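You operate a simulated robot arm through the tools that you are given. There is no shell and no other tool.

Carry out the task below with a simulated robot arm. There is one attempt and no reset: what you move stays moved.

TASK
Sow the pot in the holder by the card, firm the soil and add the tag with that code.
Fine: seed tube and tamper go back. Set down upright: tamper.

It is judged by the outcome, as a careful person would: the job done as asked, and still so three seconds after it is handed in. It fails if anything else is knocked over, pushed out of place, dropped, spilled or broken.

THE ROBOT
A 7-joint arm with a two-finger parallel gripper, fixed in place. Base frame: the origin is on the floor under the middle of its stand, x ahead of it, y to its left, z up; the work surface is at about z = 0.76. Units: m, rad, N and s.
It reaches about 1.058 m from its shoulder. Its first joint turns from -2.897 to 2.897 rad. Payload 4.4 kg.
Tool frame: the origin (TCP) lies between the finger pads and is the grasp point; the fingertips stand 0.023 m ahead of it; z points along the fingers, y is the line along which they close. Largest opening 0.094 m; finger width 0.038, thickness 0.01; the body of the gripper, 0.054 by 0.096 m, starts 0.039 m behind the TCP.
Orientation is told as [roll, pitch, yaw] about the base's x, y, z axes, in that order, counted from this pose: with the fingers straight down and closing along the base's y, the tool's x points along the base's -x, its y along +y and its z along -z.

THE INTERFACE
- The arm moves only by the tool send_rows. Its argument "increments" is a list of rows, each an object of numbers (a shift or turn left out is 0, a gripper value left out holds the last): "x", "y", "z": the shift along the tool's x, y, z in m; "rx", "ry", "rz": the turn, a rotation vector about the tool's x, y, z in rad; "claw": the opening, from 0 (shut) to 1 (fully open). In form: [{"x": .., "y": .., "z": .., "rx": .., "ry": .., "rz": .., "claw": ..}, ...]. A call has 1 to 20 rows; each row is the pose to reach, as a shift and turn from the pose commanded when the call began, along the tool's axes at that moment. Each row takes 0.2 s and may step no farther than 0.05 m and 0.15 rad from the row before; otherwise, or with a gripper value out of range, the whole call is refused. Where a pose cannot be reached the arm comes as near as it can. A force on the tool above 40 N (or 10 N above the force at the start of the call, whichever is more), or a blocked arm, ends the call early, and 0.2 s more pass. Each finger travels about 0.108 m/s and halts on what it meets, pressing with about 29 N; the grip force reading is that of the motor and also rises with nothing between the fingers. The clock runs only during rows and for 0.2 s after the last one: add rows that repeat a pose to give the fingers time. The reply holds the time, the measured pose of the TCP, the force on the tool along the base axes, the opening and the grip force, in the units named above and with some noise, with the torque about the TCP (base axes, N m) and any sound that the robot's microphone picked up.
- Cameras (640 x 400 px; columns grow to the right, rows downward): "scene" is fixed at [0.4011, 0.6503, 1.6022]; the picture's right is [-0.96, -0.27, 0.00], its down [-0.15, 0.55, -0.82] and it looks along [0.22, -0.79, -0.57] (base axes); focal length 314 px, centre (320, 200). "wrist" rides on the gripper at [0.086, 0.016, -0.075] in the tool frame; the picture's right is [-0.18, 0.98, 0.00], its down [-0.58, -0.11, -0.81] and it looks along [-0.79, -0.15, 0.59] (tool axes); focal length 243 px, centre (320, 200).
- capture(camera): a new picture of that camera. It takes no simulated time.
- point_at(camera, pixels): for up to 12 pixels [column, row] of the newest picture of that camera ("zoom" is the newest enlarged one), the place [x, y, z] in the base frame of the surface seen there, good to about 0.003 m. It takes no simulated time.
- zoom(camera, box): a new picture of the part [left, top, right, bottom] of that camera's present view, enlarged. It takes no simulated time.
- job_done(): hands the job in; it is judged then, once.

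Leave the gripper open and the arm clear of the work at the hand-in unless told otherwise.

The tools are called after "Emit:" as name(argument=value, ...) on one line, values as JSON. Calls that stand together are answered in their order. send_rows: Moves the arm, as the interface text tells. Its arguments: {"type":"object","properties":{"increments":{"type":"array","items":{"type":"object","properties":{"x":{"type":"number"},"y":{"type":"number"},"z":{"type":"number"},"rx":{"type":"number"},"ry":{"type":"number"},"rz":{"type":"number"},"claw":{"type":"number"}}}}},"required":["increments"]} The other tools are called the same way: capture (camera) takes a picture; point_at (camera, pixels) gives the place of the surface under pixels of a picture; zoom (camera, box) takes an enlarged picture of a part of a camera's view; job_done () hands the job in.

At the start:

```text
clock: 0.0
position: [0.6552, -0.3885, 1.1904]
orientation: [0.0, 0.001, 0.0]
contact_force: [0.3, -0.2, 0.3]
ft_torque: [-0.02, 0.0, 0.0]
opening: 0.0939
finger_force: 0.1
```

scene: 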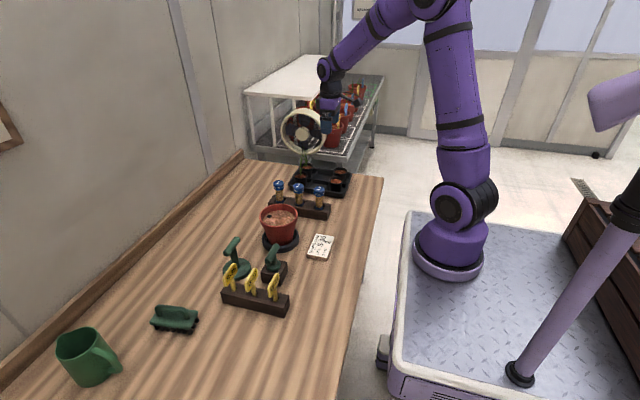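
wrist: 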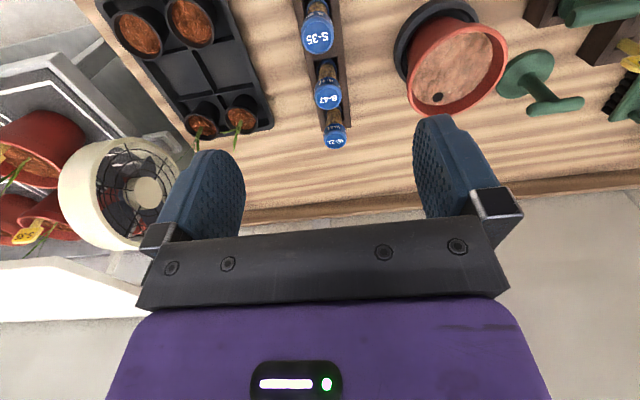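

I can see a bench with a pot in a round holder, a card next to it at about (320,247), seed tubes in a rack at about (300,198), yellow tags in a rack at about (252,285), and green tools. I'll zoom in on the card, tubes, tags and tools first.

Emit:
zoom(camera="scene", box=[290, 225, 354, 265])

Emit:
zoom(camera="scene", box=[250, 170, 346, 230])

Emit:
zoom(camera="scene", box=[200, 230, 312, 320])

Emit:
zoom(camera="scene", box=[250, 60, 400, 200])

Emit:
zoom(camera="wrist", box=[280, 0, 640, 160])

```text
10.00 times, centred on (322, 245) of scene
```

zoom: 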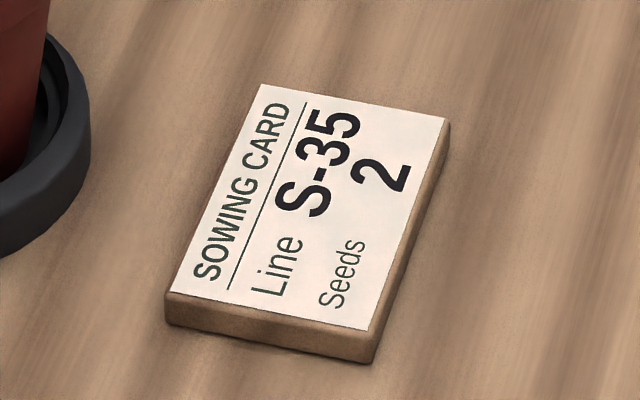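

```text
6.67 times, centred on (298, 200) of scene
```

zoom: 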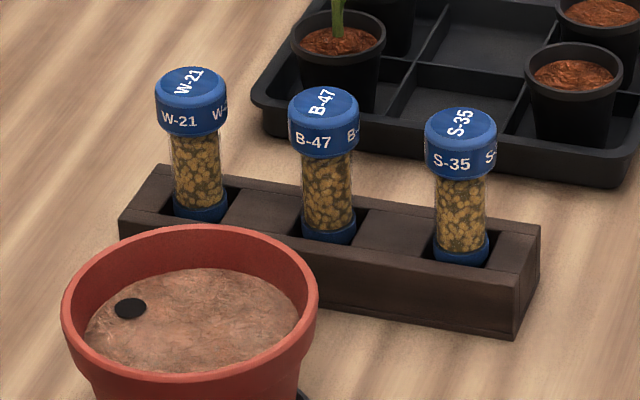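

```text
4.44 times, centred on (256, 275) of scene
```

zoom: 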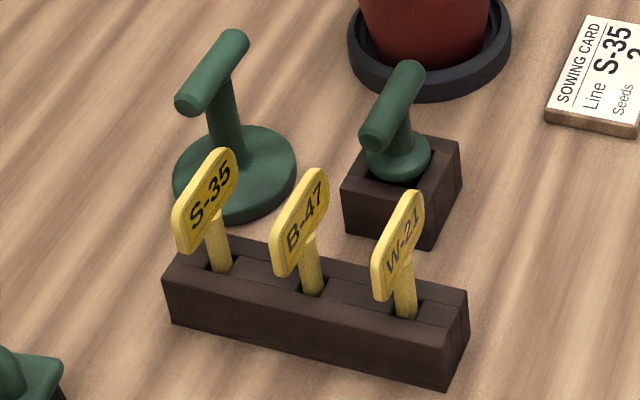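

```text
2.86 times, centred on (325, 130) of scene
```

zoom: 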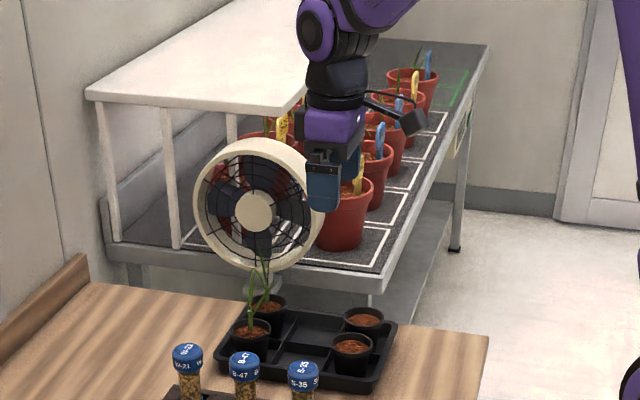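

```text
1.78 times, centred on (460, 80) of wrist
```

zoom: 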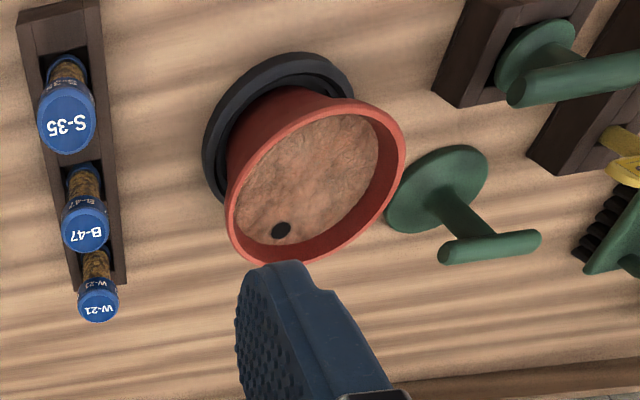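

The card reads Line S-35, Seeds 2. The rack holds tubes W-21, B-47 and S-35, and the tags S-35, B-47 and W-21 stand in the front block. Two green T-handled tools are present, plus a brush. Next I'll get the positions.

Emit:
point_at(camera="scene", pixels=[[278, 185], [299, 188], [319, 190], [320, 246], [280, 222], [270, 216], [233, 246], [238, 270], [272, 255], [274, 275], [231, 277], [252, 280]])

Emit:
capture(camera="scene")

```text
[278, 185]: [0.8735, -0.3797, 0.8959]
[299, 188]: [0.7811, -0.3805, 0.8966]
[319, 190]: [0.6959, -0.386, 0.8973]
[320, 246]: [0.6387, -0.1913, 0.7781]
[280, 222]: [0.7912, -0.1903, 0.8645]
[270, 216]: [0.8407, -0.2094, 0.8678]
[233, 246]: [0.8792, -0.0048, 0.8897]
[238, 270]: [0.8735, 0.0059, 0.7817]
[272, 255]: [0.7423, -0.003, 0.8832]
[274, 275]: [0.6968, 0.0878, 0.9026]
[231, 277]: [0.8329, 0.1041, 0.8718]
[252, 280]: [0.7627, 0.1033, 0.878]
```

```text
taken
```

scene: 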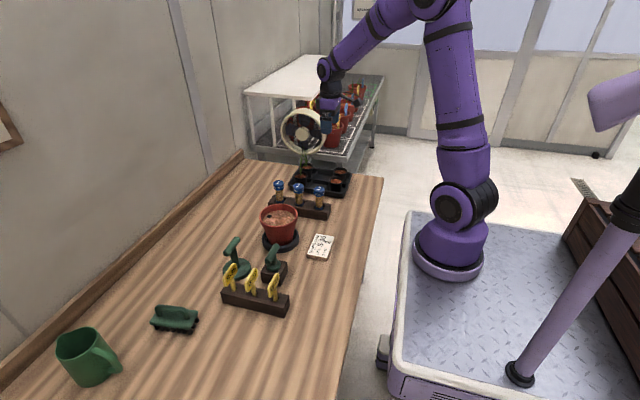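

Next I'll zoom on the pot with its dark spot, and on the two T-handled tools, to tell the tamper from the other tool.

Emit:
zoom(camera="scene", box=[256, 195, 304, 255])

Emit:
zoom(camera="scene", box=[215, 232, 263, 282])

Emit:
zoom(camera="scene", box=[255, 238, 295, 290])

Emit:
zoom(camera="scene", box=[140, 290, 210, 345])

Emit:
zoom(camera="scene", box=[270, 95, 360, 200])

```text
6.67 times, centred on (280, 225) of scene
```

zoom: 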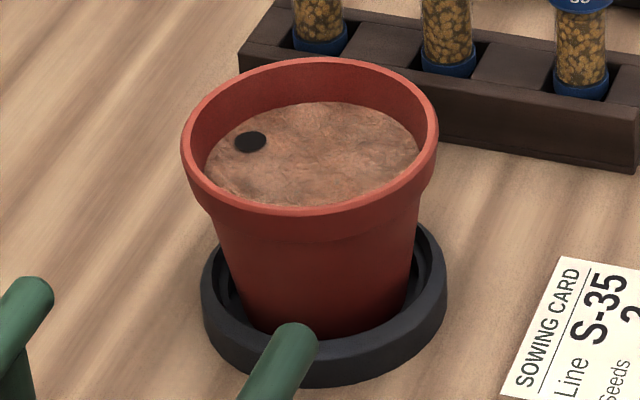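

```text
8.00 times, centred on (239, 257) of scene
```

zoom: 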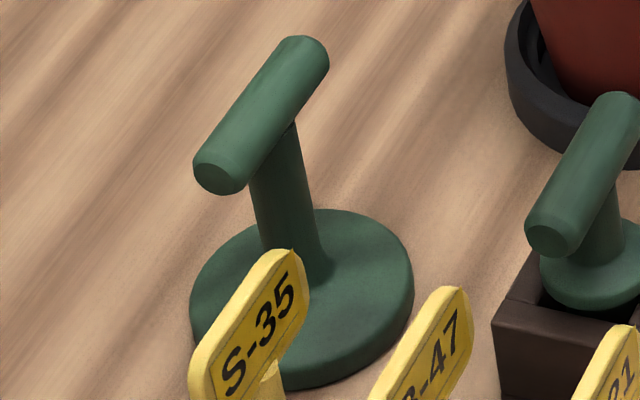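

```text
7.69 times, centred on (275, 264) of scene
```

zoom: 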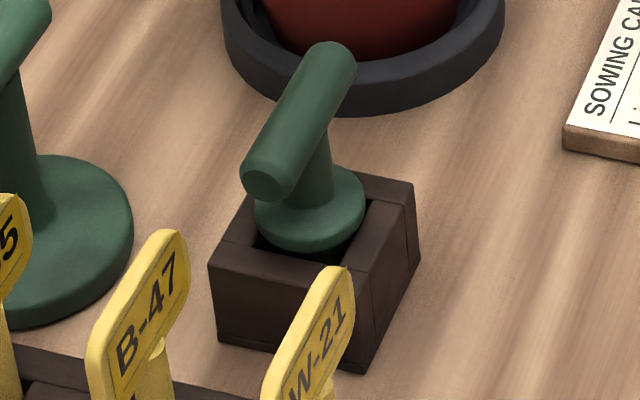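

```text
7.27 times, centred on (175, 318) of scene
```

zoom: 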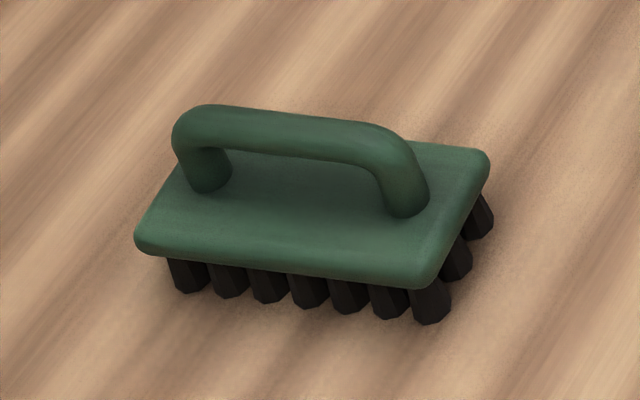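

```text
3.81 times, centred on (315, 148) of scene
```

zoom: 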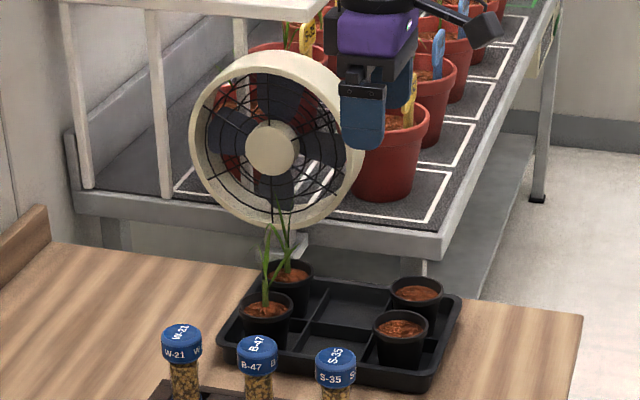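

The block tool looks like a dibber with a flange, and the free-standing one with the wide disc is the tamper. The pot has a dark spot near one rim. I'll zoom the wrist view to inspect that spot and the tools more closely.

Emit:
zoom(camera="wrist", box=[390, 0, 520, 125])

Emit:
zoom(camera="wrist", box=[490, 0, 640, 125])

Emit:
zoom(camera="wrist", box=[290, 0, 360, 160])

```text
3.20 times, centred on (455, 62) of wrist
```

zoom: 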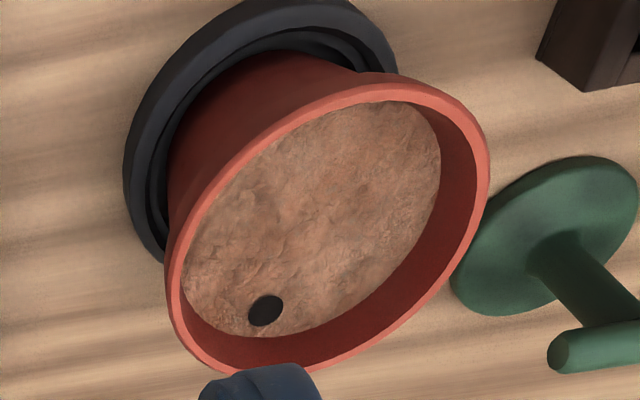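

```text
3.20 times, centred on (565, 62) of wrist
```

zoom: 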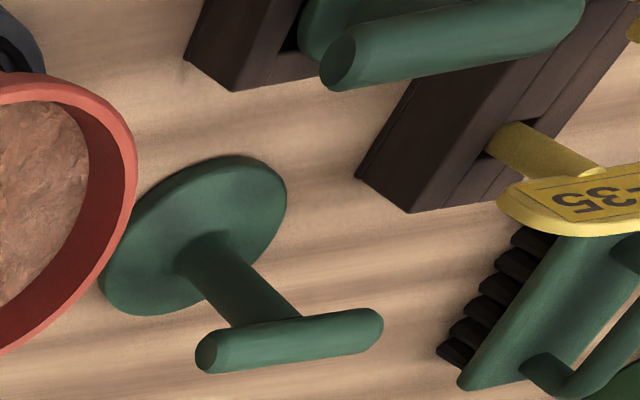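

```text
2.50 times, centred on (325, 80) of wrist
```

zoom: 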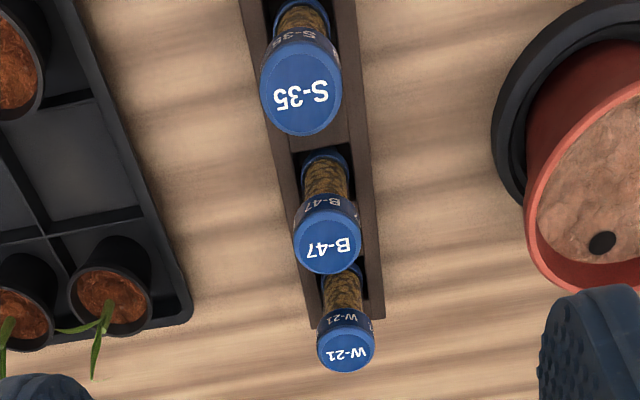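

The dark spot looks like a small round hole at the rim side, about 2 cm across and probably meant for the tag stem. I'll move in free air to y≈-0.2 and tilt the wrist camera further down, to view the pot from above.

Emit:
send_rows(increments=[{"x": 0.0125, "y": 0.0475, "ry": 0.1}, {"x": 0.025, "y": 0.095, "ry": 0.2}, {"x": 0.0375, "y": 0.1425, "ry": 0.3}, {"x": 0.05, "y": 0.19, "ry": 0.4}, {"x": 0.05, "y": 0.19, "ry": 0.4}])

Emit:
capture(camera="wrist")

Emit:
capture(camera="scene")

```text
clock: 1.2
position: [0.6085, -0.1993, 1.1915]
orientation: [0.0, 0.401, 0.0]
contact_force: [0.0, 0.3, -0.2]
ft_torque: [0.02, 0.01, 0.03]
opening: 0.0942
finger_force: 0.0
```

```text
taken
```

wrist: 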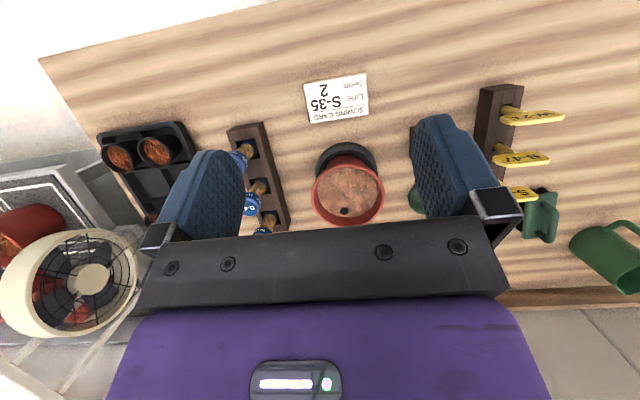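

```text
taken
```

scene: 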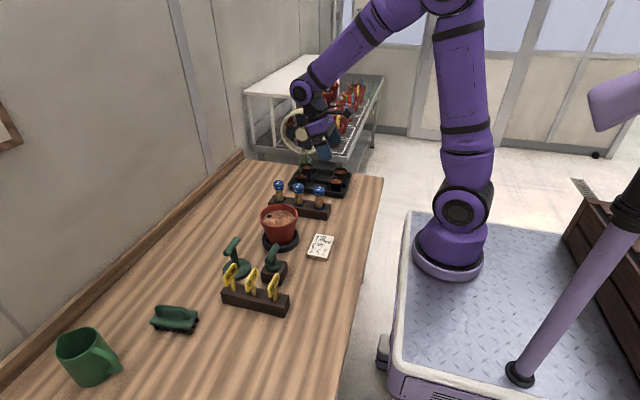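

From here I can see the pot at about (347,195), the card and the racks. I'll zoom on the pot and query the positions of the rim, soil and hole.

Emit:
zoom(camera="wrist", box=[300, 130, 400, 230])

Emit:
point_at(camera="wrist", pixels=[[345, 211], [349, 185], [349, 170], [314, 194], [383, 195], [345, 225], [336, 82], [240, 158], [256, 185], [268, 222]])

```text
4.00 times, centred on (350, 180) of wrist
```

zoom: 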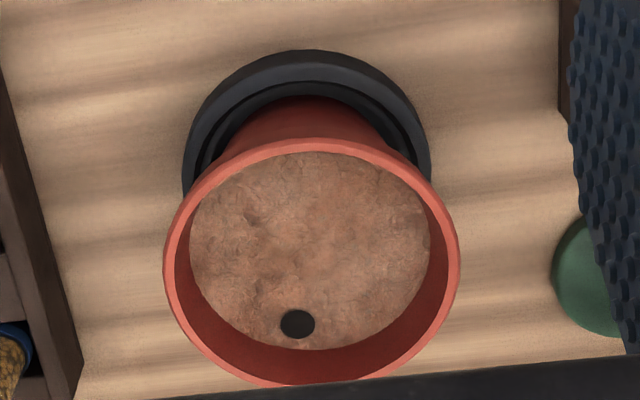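

```text
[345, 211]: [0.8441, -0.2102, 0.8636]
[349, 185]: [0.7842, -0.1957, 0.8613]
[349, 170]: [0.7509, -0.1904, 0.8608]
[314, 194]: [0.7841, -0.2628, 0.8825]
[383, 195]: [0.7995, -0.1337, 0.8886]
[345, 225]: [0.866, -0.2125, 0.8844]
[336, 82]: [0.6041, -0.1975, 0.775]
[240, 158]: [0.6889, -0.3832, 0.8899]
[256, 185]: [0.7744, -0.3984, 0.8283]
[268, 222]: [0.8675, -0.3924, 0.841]
```

I'll measure rim and soil points on the zoomed picture for an accurate pot centre.

Emit:
point_at(camera="zoom", pixels=[[169, 262], [455, 262], [312, 145], [310, 380], [220, 180], [410, 185], [297, 324], [281, 324], [313, 324], [192, 240], [429, 240], [310, 155]])

```text
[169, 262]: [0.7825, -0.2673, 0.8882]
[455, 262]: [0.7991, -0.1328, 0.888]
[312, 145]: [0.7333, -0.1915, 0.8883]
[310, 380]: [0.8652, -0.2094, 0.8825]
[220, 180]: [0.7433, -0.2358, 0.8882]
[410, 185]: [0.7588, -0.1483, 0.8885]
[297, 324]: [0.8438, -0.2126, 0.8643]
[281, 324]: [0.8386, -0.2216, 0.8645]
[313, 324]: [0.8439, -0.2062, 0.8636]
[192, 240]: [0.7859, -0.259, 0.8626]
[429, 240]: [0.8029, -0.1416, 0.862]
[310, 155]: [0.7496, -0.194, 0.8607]
```

The pot rim fits a circle centred near (0.801,-0.201) with radius about 0.068 and rim z≈0.888. The soil is at z≈0.862 and the hole at about (0.842,-0.211). Next I'll measure the tamper, tag rack, tube rack and shoulder from the scene view.

Emit:
point_at(camera="scene", pixels=[[462, 207], [450, 5], [446, 270], [303, 90], [308, 125], [380, 190], [345, 345], [302, 205], [325, 212], [330, 205], [272, 212], [302, 120]])

Emit:
zoom(camera="scene", box=[264, 175, 344, 225])

```text
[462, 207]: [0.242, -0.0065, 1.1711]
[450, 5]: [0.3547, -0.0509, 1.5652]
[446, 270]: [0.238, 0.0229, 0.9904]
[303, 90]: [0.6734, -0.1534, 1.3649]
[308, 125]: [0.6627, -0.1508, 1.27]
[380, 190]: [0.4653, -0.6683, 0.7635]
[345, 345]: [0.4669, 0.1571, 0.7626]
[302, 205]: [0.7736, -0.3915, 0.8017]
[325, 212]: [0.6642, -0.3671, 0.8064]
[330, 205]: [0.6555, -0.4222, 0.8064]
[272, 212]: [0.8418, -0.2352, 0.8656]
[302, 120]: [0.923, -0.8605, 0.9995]
```

```text
8.00 times, centred on (304, 200) of scene
```

zoom: 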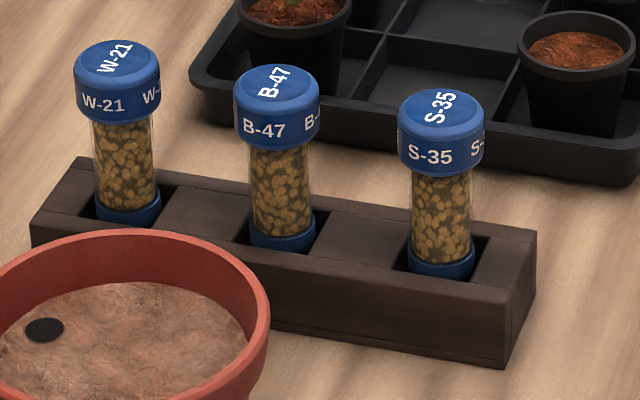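

The shoulder sits at about z≈1.17. Before planning the tube grasp, I'll test in free air how far the hand can pitch forward toward horizontal, starting with pitch -0.8 at the current TCP point.

Emit:
send_rows(increments=[{"ry": -0.14}, {"ry": -0.28}, {"ry": -0.42}, {"ry": -0.56}, {"ry": -0.7}, {"ry": -0.84}, {"ry": -0.98}, {"ry": -1.1}, {"ry": -1.2}, {"ry": -1.2}])

Emit:
capture(camera="scene")

```text
clock: 3.4
position: [0.6145, -0.2034, 1.1961]
orientation: [-0.001, -0.798, 0.0]
contact_force: [0.4, 0.3, 0.7]
ft_torque: [0.0, 0.03, -0.02]
opening: 0.0939
finger_force: 0.2
out of reach, approached as far as the arm can: row 9, 10
```

```text
taken
```

scene: 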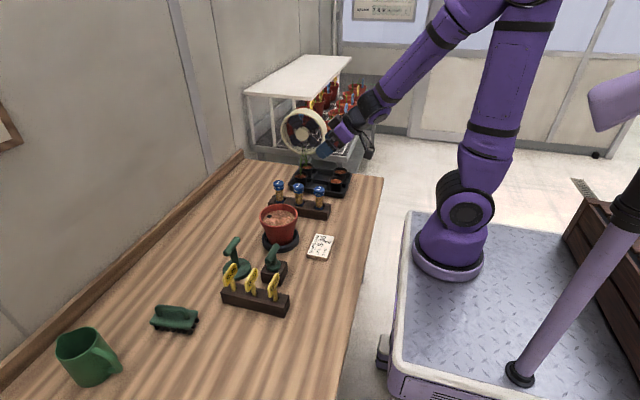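

The hand reaches pitch -0.8, then hits a limit when pointing straight forward. Pointing sideways should allow a flatter hand. I'll yaw the hand -60° while moving to about (0.62,-0.28,1.10), still in free air.

Emit:
send_rows(increments=[{"x": 0.0077, "y": -0.0114, "z": 0.0105, "rx": 0.1073, "rz": 0.1043}, {"x": 0.0154, "y": -0.0228, "z": 0.021, "rx": 0.2146, "rz": 0.2086}, {"x": 0.0231, "y": -0.0343, "z": 0.0315, "rx": 0.3219, "rz": 0.3129}, {"x": 0.0308, "y": -0.0457, "z": 0.042, "rx": 0.4292, "rz": 0.4172}, {"x": 0.0385, "y": -0.0571, "z": 0.0525, "rx": 0.5365, "rz": 0.5215}, {"x": 0.0462, "y": -0.0685, "z": 0.063, "rx": 0.6438, "rz": 0.6258}, {"x": 0.054, "y": -0.08, "z": 0.0735, "rx": 0.751, "rz": 0.73}, {"x": 0.054, "y": -0.08, "z": 0.0735, "rx": 0.751, "rz": 0.73}])

Emit:
capture(camera="scene")

```text
clock: 5.2
position: [0.63, -0.2821, 1.1068]
orientation: [0.001, -0.797, -1.05]
contact_force: [-0.4, -0.3, 0.3]
ft_torque: [0.01, 0.0, -0.02]
opening: 0.0942
finger_force: 0.1
out of reach, approached as far as the arm can: row 1, 2, 3, 4
```

```text
taken
```

scene: 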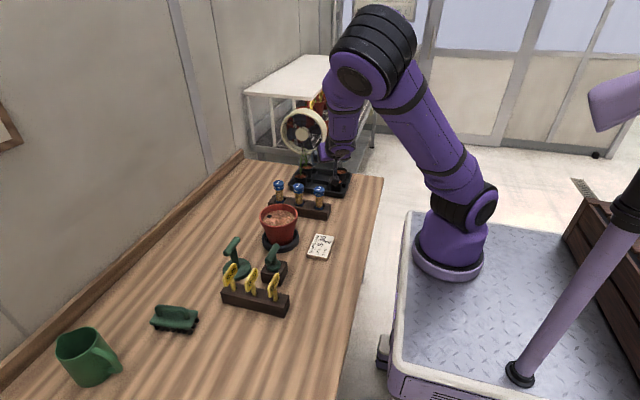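

The pose was reached. Next I'll pitch the hand further toward horizontal to about -1.35, to learn the limit in this sideways direction.

Emit:
send_rows(increments=[{"ry": -0.14}, {"ry": -0.28}, {"ry": -0.42}, {"ry": -0.55}, {"ry": -0.55}])

Emit:
capture(camera="scene")

Emit:
capture(camera="wrist")

```text
clock: 6.4
position: [0.6455, -0.2852, 1.1064]
orientation: [0.003, -1.351, -1.054]
contact_force: [0.1, 0.1, 0.4]
ft_torque: [0.0, 0.03, -0.03]
opening: 0.0941
finger_force: 0.0
out of reach, approached as far as the arm can: row 2, 3, 4, 5
```

```text
taken
```

scene: 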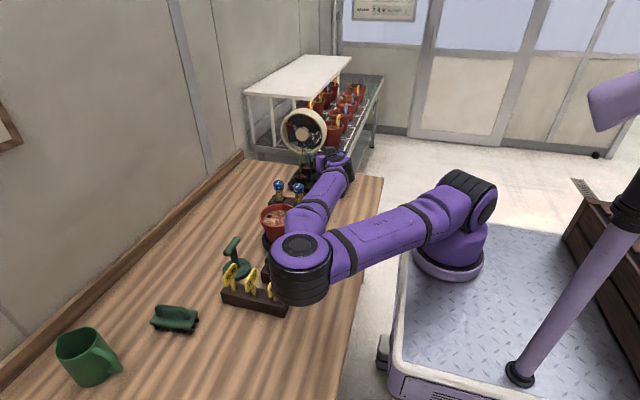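

```text
taken
```

wrist: 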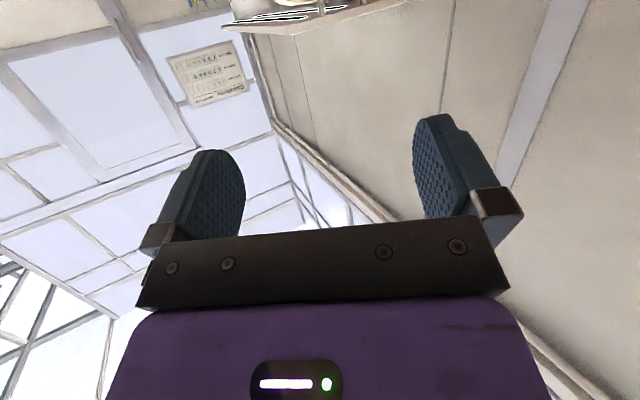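

The elbow has swung down toward the bench at about (300,265), so I need to know how high it is before moving further.

Emit:
point_at(camera="scene", pixels=[[300, 248], [300, 290], [280, 285], [330, 200], [395, 240], [320, 160]])

```text
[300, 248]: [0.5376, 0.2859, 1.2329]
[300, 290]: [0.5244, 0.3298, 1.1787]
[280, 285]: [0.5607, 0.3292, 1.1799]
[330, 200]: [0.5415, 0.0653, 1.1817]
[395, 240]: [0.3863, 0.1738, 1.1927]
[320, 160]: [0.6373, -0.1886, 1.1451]
```

The elbow is at z≈1.18, above everything on the bench, so this is safe. Next I'll test in free air whether the hand can roll 180° about its own axis, which inverting a tube would need.

Emit:
send_rows(increments=[{"rz": 0.14}, {"rz": 0.28}, {"rz": 0.42}, {"rz": 0.56}, {"rz": 0.7}, {"rz": 0.84}, {"rz": 0.98}, {"rz": 1.12}, {"rz": 1.26}, {"rz": 1.4}, {"rz": 1.54}, {"rz": 1.68}, {"rz": 1.82}, {"rz": 1.96}, {"rz": 2.1}, {"rz": 2.24}, {"rz": 2.38}, {"rz": 2.52}, {"rz": 2.66}, {"rz": 2.8}])

Emit:
capture(camera="scene")

```text
clock: 10.6
position: [0.6461, -0.2858, 1.1047]
orientation: [0.979, 1.167, 3.107]
contact_force: [-0.1, -0.2, 0.4]
ft_torque: [-0.01, 0.05, -0.01]
opening: 0.0941
finger_force: 0.1
```

```text
taken
```

scene: 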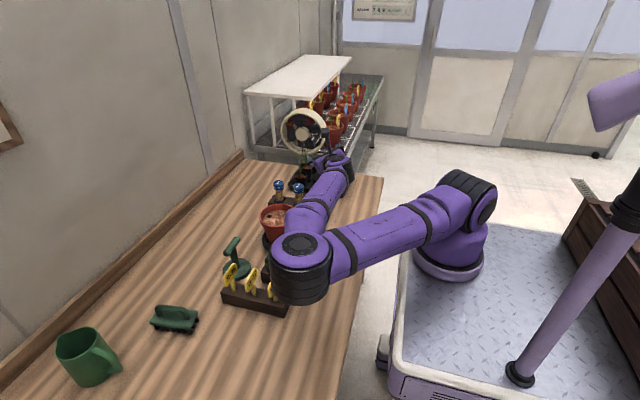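

The roll works fully in this arm posture. I'll zoom on the hand to see how big the camera bracket is.

Emit:
zoom(camera="scene", box=[290, 130, 370, 200])

Emit:
capture(camera="wrist")

```text
5.71 times, centred on (330, 165) of scene
```

zoom: 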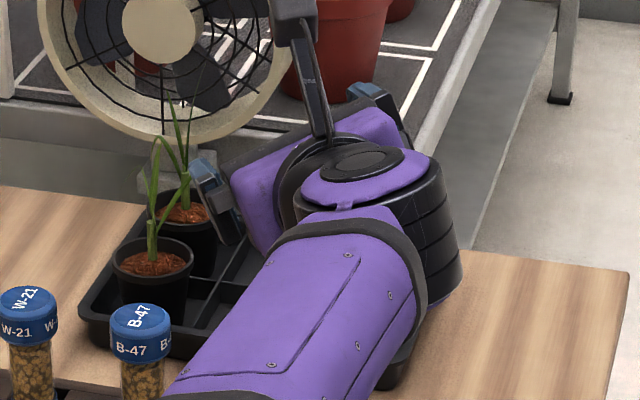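

```text
taken
```

wrist: 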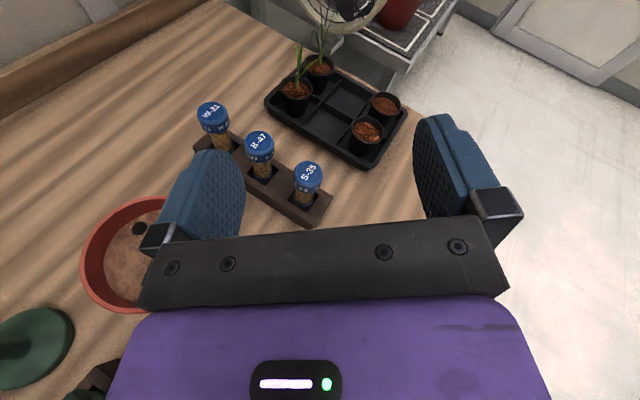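

The camera sits on a slim arm, and the wrist view with the camera up is useful. From here I can measure the S-35 tube and its rack accurately, so I'll zoom in on them.

Emit:
zoom(camera="wrist", box=[190, 90, 350, 230])

Emit:
point_at(camera="wrist", pixels=[[311, 170], [305, 184], [304, 199], [327, 196], [308, 224], [262, 146], [214, 112], [236, 177], [290, 214]])

```text
2.86 times, centred on (270, 160) of wrist
```

zoom: 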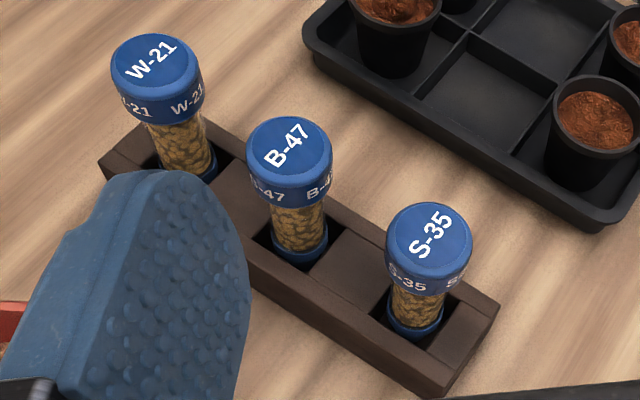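

```text
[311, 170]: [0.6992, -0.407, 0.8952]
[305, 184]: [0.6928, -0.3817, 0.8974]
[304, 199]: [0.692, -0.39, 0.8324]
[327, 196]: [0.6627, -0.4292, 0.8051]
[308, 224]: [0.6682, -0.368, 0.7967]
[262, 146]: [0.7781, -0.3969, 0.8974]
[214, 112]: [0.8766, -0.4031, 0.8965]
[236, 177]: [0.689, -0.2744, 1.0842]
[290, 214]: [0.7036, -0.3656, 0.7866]
```

I'll query detailed points on the S-35 tube cap, glass and slot.

Emit:
point_at(camera="zoom", pixels=[[429, 236], [431, 206], [390, 238], [468, 240], [428, 264], [415, 305], [414, 322], [398, 290], [440, 290], [371, 313], [467, 318], [430, 340]])

Emit:
zoom(camera="scene", box=[300, 175, 340, 220])

```text
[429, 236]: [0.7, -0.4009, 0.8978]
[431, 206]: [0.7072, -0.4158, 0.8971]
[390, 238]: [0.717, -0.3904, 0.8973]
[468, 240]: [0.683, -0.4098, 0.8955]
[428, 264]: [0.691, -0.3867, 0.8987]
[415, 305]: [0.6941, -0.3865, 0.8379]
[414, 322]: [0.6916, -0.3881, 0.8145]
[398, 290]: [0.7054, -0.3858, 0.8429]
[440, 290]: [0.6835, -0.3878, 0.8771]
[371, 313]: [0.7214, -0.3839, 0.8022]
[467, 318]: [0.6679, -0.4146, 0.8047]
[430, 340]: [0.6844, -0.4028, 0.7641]
```

```text
8.89 times, centred on (320, 198) of scene
```

zoom: 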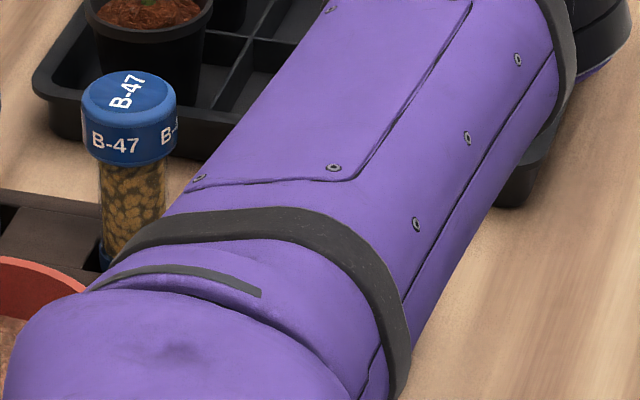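

S-35's axis is at about (0.700,-0.400). The glass runs from z≈0.82 to 0.873, and the cap has radius 0.019 up to z≈0.897. The plan:
- Grasp the glass with the hand about 28° below horizontal and the camera side down.
- Pour later with the camera side up.

First I'll roll back by 2.8.

Emit:
send_rows(increments=[{"rz": -0.14}, {"rz": -0.28}, {"rz": -0.42}, {"rz": -0.56}, {"rz": -0.7}, {"rz": -0.84}, {"rz": -0.98}, {"rz": -1.12}, {"rz": -1.26}, {"rz": -1.4}, {"rz": -1.54}, {"rz": -1.68}, {"rz": -1.82}, {"rz": -1.96}, {"rz": -2.1}, {"rz": -2.24}, {"rz": -2.38}, {"rz": -2.52}, {"rz": -2.66}, {"rz": -2.8}])

```text
clock: 14.8
position: [0.6458, -0.2855, 1.1067]
orientation: [-0.009, -1.349, -1.038]
contact_force: [-0.4, 0.5, -0.1]
ft_torque: [0.0, 0.01, 0.01]
opening: 0.0942
finger_force: 0.0
```

Back to camera-down. Next I'll pitch to about -1.08, partly close the gripper to about 0.065 m, and come down to about (0.647,-0.308,0.99), short of the tube.

Emit:
send_rows(increments=[{"x": 0.0274, "y": -0.0026, "z": 0.0113, "ry": 0.067, "claw": 0.69}, {"x": 0.0548, "y": -0.0052, "z": 0.0226, "ry": 0.134, "claw": 0.69}, {"x": 0.0821, "y": -0.0077, "z": 0.0338, "ry": 0.2, "claw": 0.69}, {"x": 0.1095, "y": -0.0103, "z": 0.0451, "ry": 0.267, "claw": 0.69}, {"x": 0.1095, "y": -0.0103, "z": 0.0451, "ry": 0.267, "claw": 0.69}])

Emit:
capture(camera="scene")

Emit:
capture(camera="wrist")

```text
clock: 16.0
position: [0.6484, -0.3083, 0.9922]
orientation: [0.001, -1.081, -1.047]
contact_force: [-0.4, 0.5, -0.2]
ft_torque: [0.01, -0.02, 0.01]
opening: 0.0649
finger_force: 0.0
```

```text
taken
```

scene: 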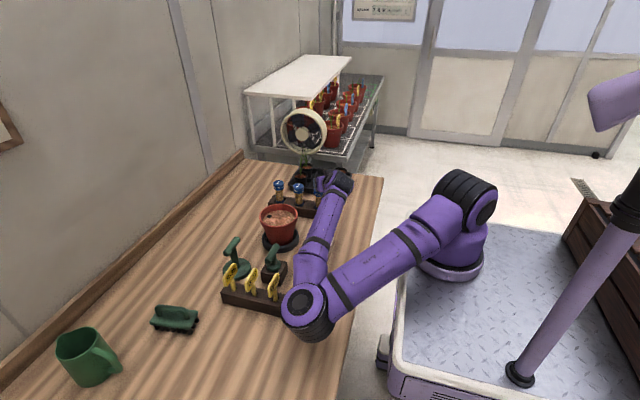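

```text
taken
```

wrist: 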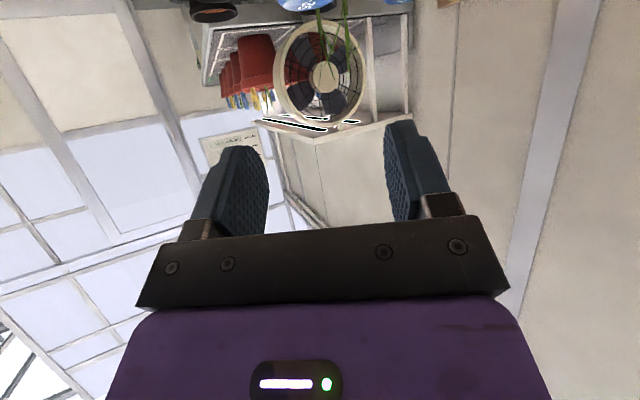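

The pose is exact, but the elbow has come lower. I'll check elbow and forearm clearance above the tag rack and bench.

Emit:
point_at(camera="scene", pixels=[[303, 298], [312, 336], [288, 305], [318, 235], [300, 262], [330, 205]])

Emit:
zoom(camera="scene", box=[215, 240, 355, 350])

```text
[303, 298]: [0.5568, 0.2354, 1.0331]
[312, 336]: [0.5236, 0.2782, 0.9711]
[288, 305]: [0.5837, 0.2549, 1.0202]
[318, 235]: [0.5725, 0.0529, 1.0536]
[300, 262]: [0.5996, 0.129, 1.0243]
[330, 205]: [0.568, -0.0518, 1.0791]
```

```text
3.64 times, centred on (285, 295) of scene
```

zoom: 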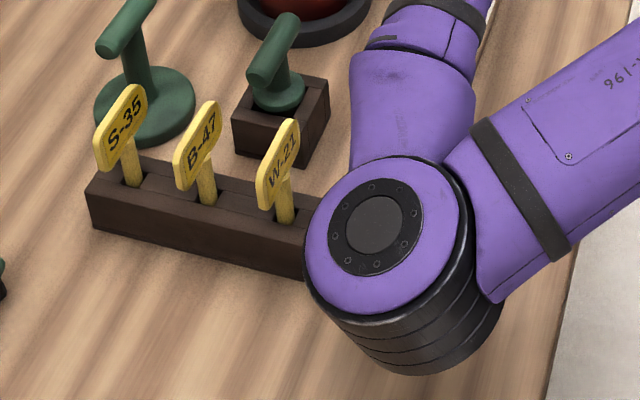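

The elbow is sinking in this posture, and it would get too close to the bench further down. I'll back out upward, return the hand to pointing down, and then try turning it sideways by a roll, which should keep the elbow up.

Emit:
send_rows(increments=[{"x": -0.0177, "y": -0.0016, "z": -0.0199, "ry": 0.135}, {"x": -0.0354, "y": -0.0032, "z": -0.0399, "ry": 0.27}, {"x": -0.0531, "y": -0.0047, "z": -0.0598, "ry": 0.405}, {"x": -0.0708, "y": -0.0063, "z": -0.0798, "ry": 0.54}, {"x": -0.0885, "y": -0.0079, "z": -0.0997, "ry": 0.675}, {"x": -0.1062, "y": -0.0095, "z": -0.1196, "ry": 0.81}, {"x": -0.1239, "y": -0.011, "z": -0.1396, "ry": 0.945}, {"x": -0.1416, "y": -0.0126, "z": -0.1595, "ry": 1.08}, {"x": -0.1416, "y": -0.0126, "z": -0.1595, "ry": 1.08}])

Emit:
capture(camera="scene")

```text
clock: 18.0
position: [0.5994, -0.2506, 1.1902]
orientation: [0.0, -0.002, -1.047]
contact_force: [0.0, 0.1, 0.1]
ft_torque: [0.0, -0.01, 0.03]
opening: 0.065
finger_force: 0.1
```

```text
taken
```

scene: 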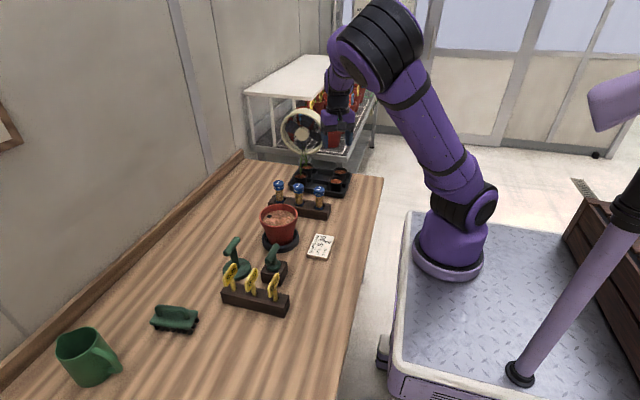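

The elbow is back up. Next I'll undo the yaw and move to x≈0.65, y≈-0.15.

Emit:
send_rows(increments=[{"rz": -0.14}, {"rz": -0.28}, {"rz": -0.42}, {"rz": -0.56}, {"rz": -0.7}, {"rz": -0.84}, {"rz": -0.98}, {"rz": -1.047}])

Emit:
send_rows(increments=[{"x": -0.02, "y": 0.02, "rx": 0.14}, {"x": -0.04, "y": 0.04, "rx": 0.28}, {"x": -0.05, "y": 0.06, "rx": 0.42}, {"x": -0.05, "y": 0.08, "rx": 0.56}, {"x": -0.05, "y": 0.1, "rx": 0.7}, {"x": -0.05, "y": 0.1, "rx": 0.84}, {"x": -0.05, "y": 0.1, "rx": 0.98}, {"x": -0.05, "y": 0.1, "rx": 1.08}, {"x": -0.05, "y": 0.1, "rx": 1.08}])

Emit:
capture(camera="scene")

```text
clock: 19.8
position: [0.5986, -0.2487, 1.1903]
orientation: [-0.001, -0.003, 0.001]
contact_force: [-0.2, -0.2, 0.1]
ft_torque: [-0.04, 0.03, 0.01]
opening: 0.0651
finger_force: 0.1
```

```text
clock: 21.8
position: [0.6492, -0.149, 1.1897]
orientation: [-1.084, -0.002, -0.002]
contact_force: [0.8, 0.4, -0.2]
ft_torque: [0.02, 0.02, 0.02]
opening: 0.0649
finger_force: 0.1
```

```text
taken
```

scene: 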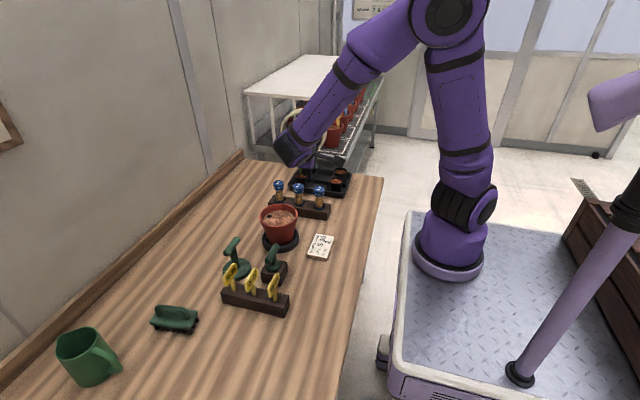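

Now the hand points toward -y with the elbow high. I'll test the hand roll both ways, starting with +90° for camera down.

Emit:
send_rows(increments=[{"rz": 0.14}, {"rz": 0.28}, {"rz": 0.42}, {"rz": 0.56}, {"rz": 0.7}, {"rz": 0.84}, {"rz": 0.98}, {"rz": 1.12}, {"rz": 1.26}, {"rz": 1.4}, {"rz": 1.5708}, {"rz": 1.5708}])

Emit:
capture(camera="scene")

```text
refused: row 11 steps farther than a row can; nothing moved
```

```text
taken
```

scene: 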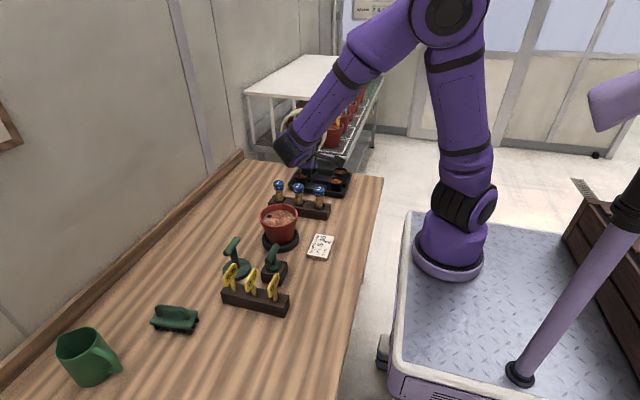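

The call was refused because the last step was slightly over 0.15 rad. I'll resend with even steps.

Emit:
send_rows(increments=[{"rz": 0.143}, {"rz": 0.286}, {"rz": 0.429}, {"rz": 0.572}, {"rz": 0.715}, {"rz": 0.858}, {"rz": 1.001}, {"rz": 1.144}, {"rz": 1.287}, {"rz": 1.43}, {"rz": 1.5708}, {"rz": 1.5708}])

Emit:
capture(camera="scene")

```text
clock: 24.4
position: [0.6488, -0.1487, 1.1895]
orientation: [0.005, -1.083, -1.578]
contact_force: [0.0, 0.2, -0.5]
ft_torque: [-0.01, -0.01, -0.02]
opening: 0.0647
finger_force: 0.1
```

```text
taken
```

scene: 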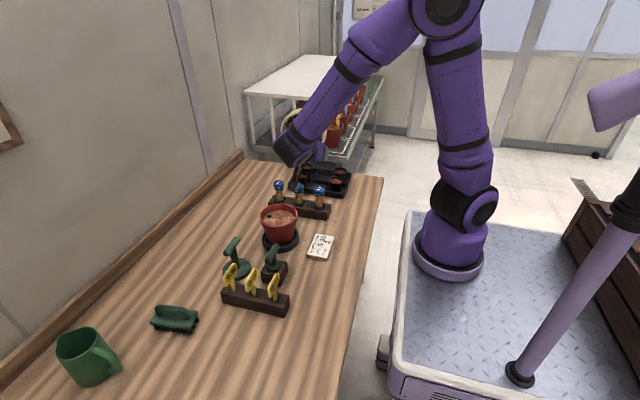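

Camera-down works with the elbow up. Now I'll test rolling the other way through 180°, which would be the pour.

Emit:
send_rows(increments=[{"rz": -0.145}, {"rz": -0.29}, {"rz": -0.435}, {"rz": -0.58}, {"rz": -0.725}, {"rz": -0.87}, {"rz": -1.015}, {"rz": -1.16}, {"rz": -1.305}, {"rz": -1.45}, {"rz": -1.595}, {"rz": -1.74}, {"rz": -1.885}, {"rz": -2.03}, {"rz": -2.175}, {"rz": -2.32}, {"rz": -2.465}, {"rz": -2.61}, {"rz": -2.755}, {"rz": -2.9}])

Emit:
capture(camera="scene")

Emit:
capture(camera="wrist")

```text
clock: 28.6
position: [0.6488, -0.1486, 1.1906]
orientation: [-0.421, 1.029, 1.09]
contact_force: [0.0, 0.3, 0.6]
ft_torque: [-0.04, -0.02, 0.0]
opening: 0.0649
finger_force: 0.1
```

```text
taken
```

scene: 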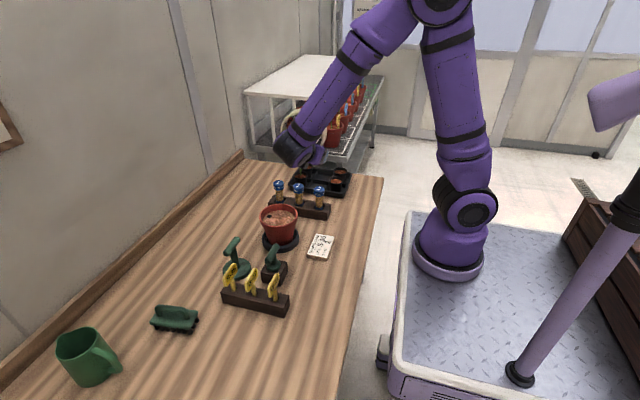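

```text
taken
```

wrist: 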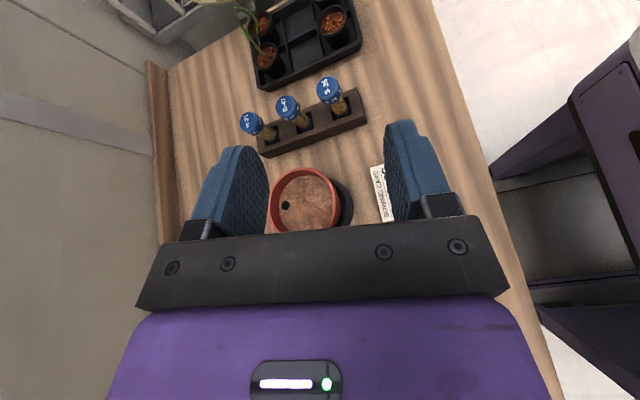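

The full roll is feasible with the elbow up. I'll roll back to camera-down, ready to approach the tube.

Emit:
send_rows(increments=[{"rz": 0.145}, {"rz": 0.29}, {"rz": 0.435}, {"rz": 0.58}, {"rz": 0.725}, {"rz": 0.87}, {"rz": 1.015}, {"rz": 1.16}, {"rz": 1.305}, {"rz": 1.45}, {"rz": 1.595}, {"rz": 1.74}, {"rz": 1.885}, {"rz": 2.03}, {"rz": 2.175}, {"rz": 2.32}, {"rz": 2.465}, {"rz": 2.61}, {"rz": 2.755}, {"rz": 2.9}])

```text
clock: 32.8
position: [0.649, -0.1503, 1.1893]
orientation: [0.007, -1.082, -1.58]
contact_force: [0.0, 0.2, 0.6]
ft_torque: [0.02, -0.02, 0.0]
opening: 0.065
finger_force: 0.2
```

Now I'll yaw by +20° and descend to about (0.66,-0.29,1.0), in front of and above the S-35 tube.

Emit:
send_rows(increments=[{"x": 0.0161, "y": 0.0019, "z": 0.035, "rx": -0.0523, "rz": -0.0278}, {"x": 0.0321, "y": 0.0039, "z": 0.0699, "rx": -0.1045, "rz": -0.0555}, {"x": 0.0482, "y": 0.0058, "z": 0.1049, "rx": -0.1568, "rz": -0.0833}, {"x": 0.0643, "y": 0.0077, "z": 0.1398, "rx": -0.209, "rz": -0.111}, {"x": 0.0803, "y": 0.0097, "z": 0.1748, "rx": -0.2613, "rz": -0.1388}, {"x": 0.0964, "y": 0.0116, "z": 0.2097, "rx": -0.3135, "rz": -0.1665}, {"x": 0.0964, "y": 0.0116, "z": 0.2097, "rx": -0.3135, "rz": -0.1665}])

Emit:
capture(camera="scene")

Emit:
zoom(camera="scene", box=[260, 120, 390, 220])

```text
clock: 34.4
position: [0.6619, -0.287, 1.0052]
orientation: [0.004, -1.082, -1.221]
contact_force: [-0.3, -1.2, -0.8]
ft_torque: [0.03, 0.0, 0.06]
opening: 0.0648
finger_force: 0.0
```

```text
taken
```

scene: 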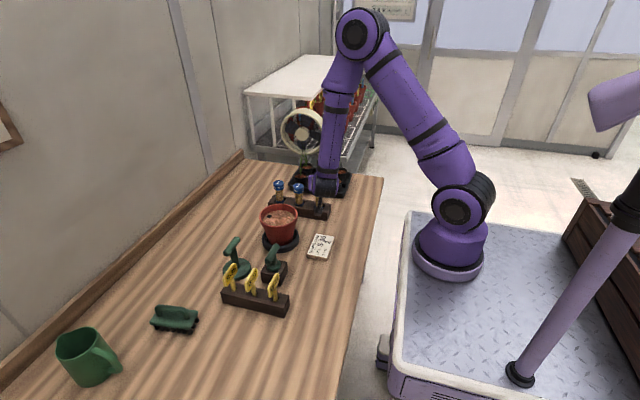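

```text
4.00 times, centred on (325, 170) of scene
```

zoom: 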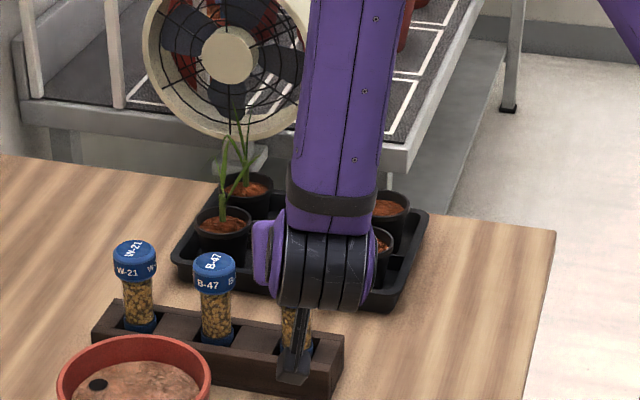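

The elbow is high now. The black wrist housing and the camera arm at zoom (295,375) hang below the hand, so I'll check their heights before going lower.

Emit:
point_at(camera="zoom", pixels=[[325, 300], [325, 270], [295, 375], [300, 340], [285, 245], [265, 250], [365, 250]])

```text
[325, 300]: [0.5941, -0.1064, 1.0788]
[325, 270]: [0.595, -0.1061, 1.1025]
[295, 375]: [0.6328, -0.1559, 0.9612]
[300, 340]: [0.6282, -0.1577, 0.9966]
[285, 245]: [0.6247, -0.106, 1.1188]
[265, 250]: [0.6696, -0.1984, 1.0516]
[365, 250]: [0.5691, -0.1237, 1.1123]
```

Clearances are fine: at grasp height the camera bottom would be about 0.795 and the wrist about 0.915. Next I'll descend to the pre-grasp point at about (0.661,-0.292,0.906).

Emit:
send_rows(increments=[{"x": 0.0285, "y": -0.001, "z": 0.0168}, {"x": 0.0571, "y": -0.0019, "z": 0.0335}, {"x": 0.0856, "y": -0.0029, "z": 0.0503}, {"x": 0.0856, "y": -0.0029, "z": 0.0503}])

Emit:
zoom(camera="scene", box=[260, 140, 390, 240])

Emit:
capture(camera="wrist")

```text
clock: 35.4
position: [0.6588, -0.295, 0.9053]
orientation: [0.004, -1.083, -1.22]
contact_force: [-0.5, 0.2, -0.3]
ft_torque: [0.01, 0.0, 0.02]
opening: 0.0649
finger_force: 0.0
```

```text
4.00 times, centred on (325, 190) of scene
```

zoom: 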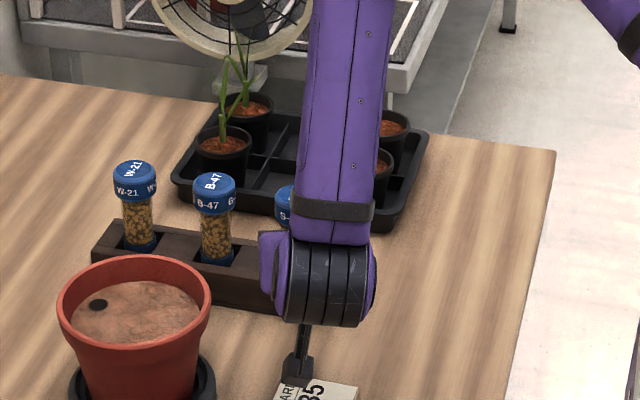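

```text
taken
```

wrist: 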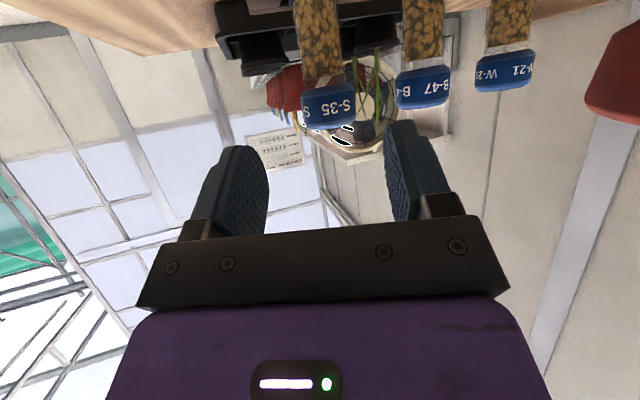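

The wrist view shows S-35 at column about 322, between the fingers. I'll check the tube's position from here.

Emit:
point_at(camera="wrist", pixels=[[320, 50], [302, 40], [340, 40], [328, 105], [303, 108], [353, 103], [424, 30], [422, 88], [255, 165], [398, 140]])

```text
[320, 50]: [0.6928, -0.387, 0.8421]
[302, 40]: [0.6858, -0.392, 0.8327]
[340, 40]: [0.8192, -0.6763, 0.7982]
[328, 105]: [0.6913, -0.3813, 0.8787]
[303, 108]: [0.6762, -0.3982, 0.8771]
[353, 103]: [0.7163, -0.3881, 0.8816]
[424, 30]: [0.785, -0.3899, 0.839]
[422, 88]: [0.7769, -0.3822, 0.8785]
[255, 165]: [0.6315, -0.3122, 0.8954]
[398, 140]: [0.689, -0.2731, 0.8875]
```

The tube axis is at about (0.698,-0.400), aligned with the gripper. I'll advance along the fingers in small steps, stopping about 35 mm short to check.

Emit:
send_rows(increments=[{"x": 0.0008, "y": 0.0002, "z": 0.022}, {"x": 0.0016, "y": 0.0004, "z": 0.045}, {"x": 0.0024, "y": 0.0006, "z": 0.068}, {"x": 0.0032, "y": 0.0007, "z": 0.09}, {"x": 0.0032, "y": 0.0007, "z": 0.09}])

Emit:
capture(camera="wrist")

Emit:
zoom(camera="scene", box=[270, 150, 370, 240])

```text
clock: 36.6
position: [0.6883, -0.3667, 0.8617]
orientation: [0.005, -1.083, -1.217]
contact_force: [-0.2, 0.3, -0.9]
ft_torque: [0.0, 0.0, -0.02]
opening: 0.0648
finger_force: 0.0
```

```text
taken
```

wrist: 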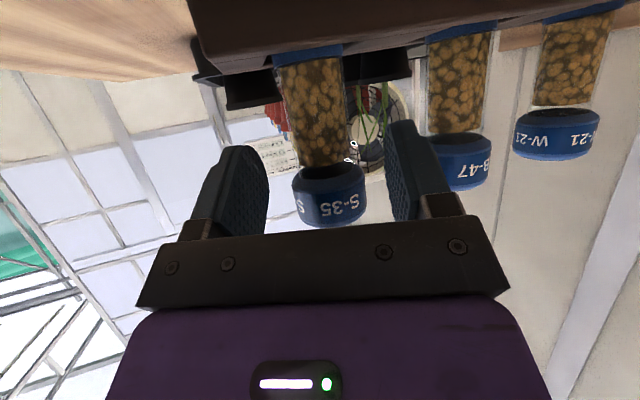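

```text
4.44 times, centred on (320, 195) of scene
```

zoom: 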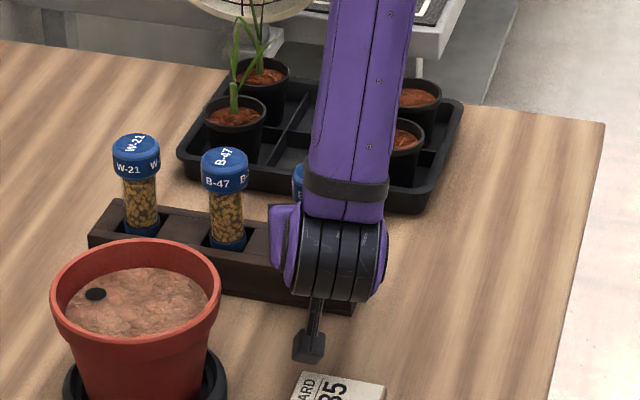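

The tube is centred between the fingers. I'll advance the last ~34 mm with the fingers still open.

Emit:
send_rows(increments=[{"x": 0.001, "y": -0.0007, "z": 0.012}, {"x": 0.0016, "y": -0.0014, "z": 0.023}, {"x": 0.0023, "y": -0.002, "z": 0.034}, {"x": 0.0023, "y": -0.002, "z": 0.034}])

Emit:
capture(camera="wrist")

```text
clock: 37.6
position: [0.6962, -0.3956, 0.8429]
orientation: [0.003, -1.082, -1.221]
contact_force: [-0.2, -0.5, 0.0]
ft_torque: [-0.04, -0.02, 0.0]
opening: 0.0648
finger_force: 0.1
```

```text
taken
```

wrist: 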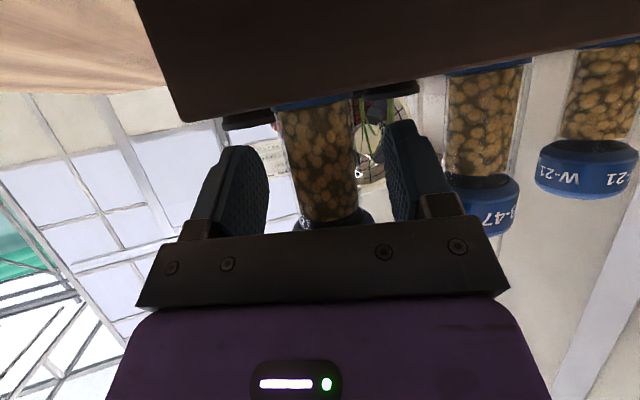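

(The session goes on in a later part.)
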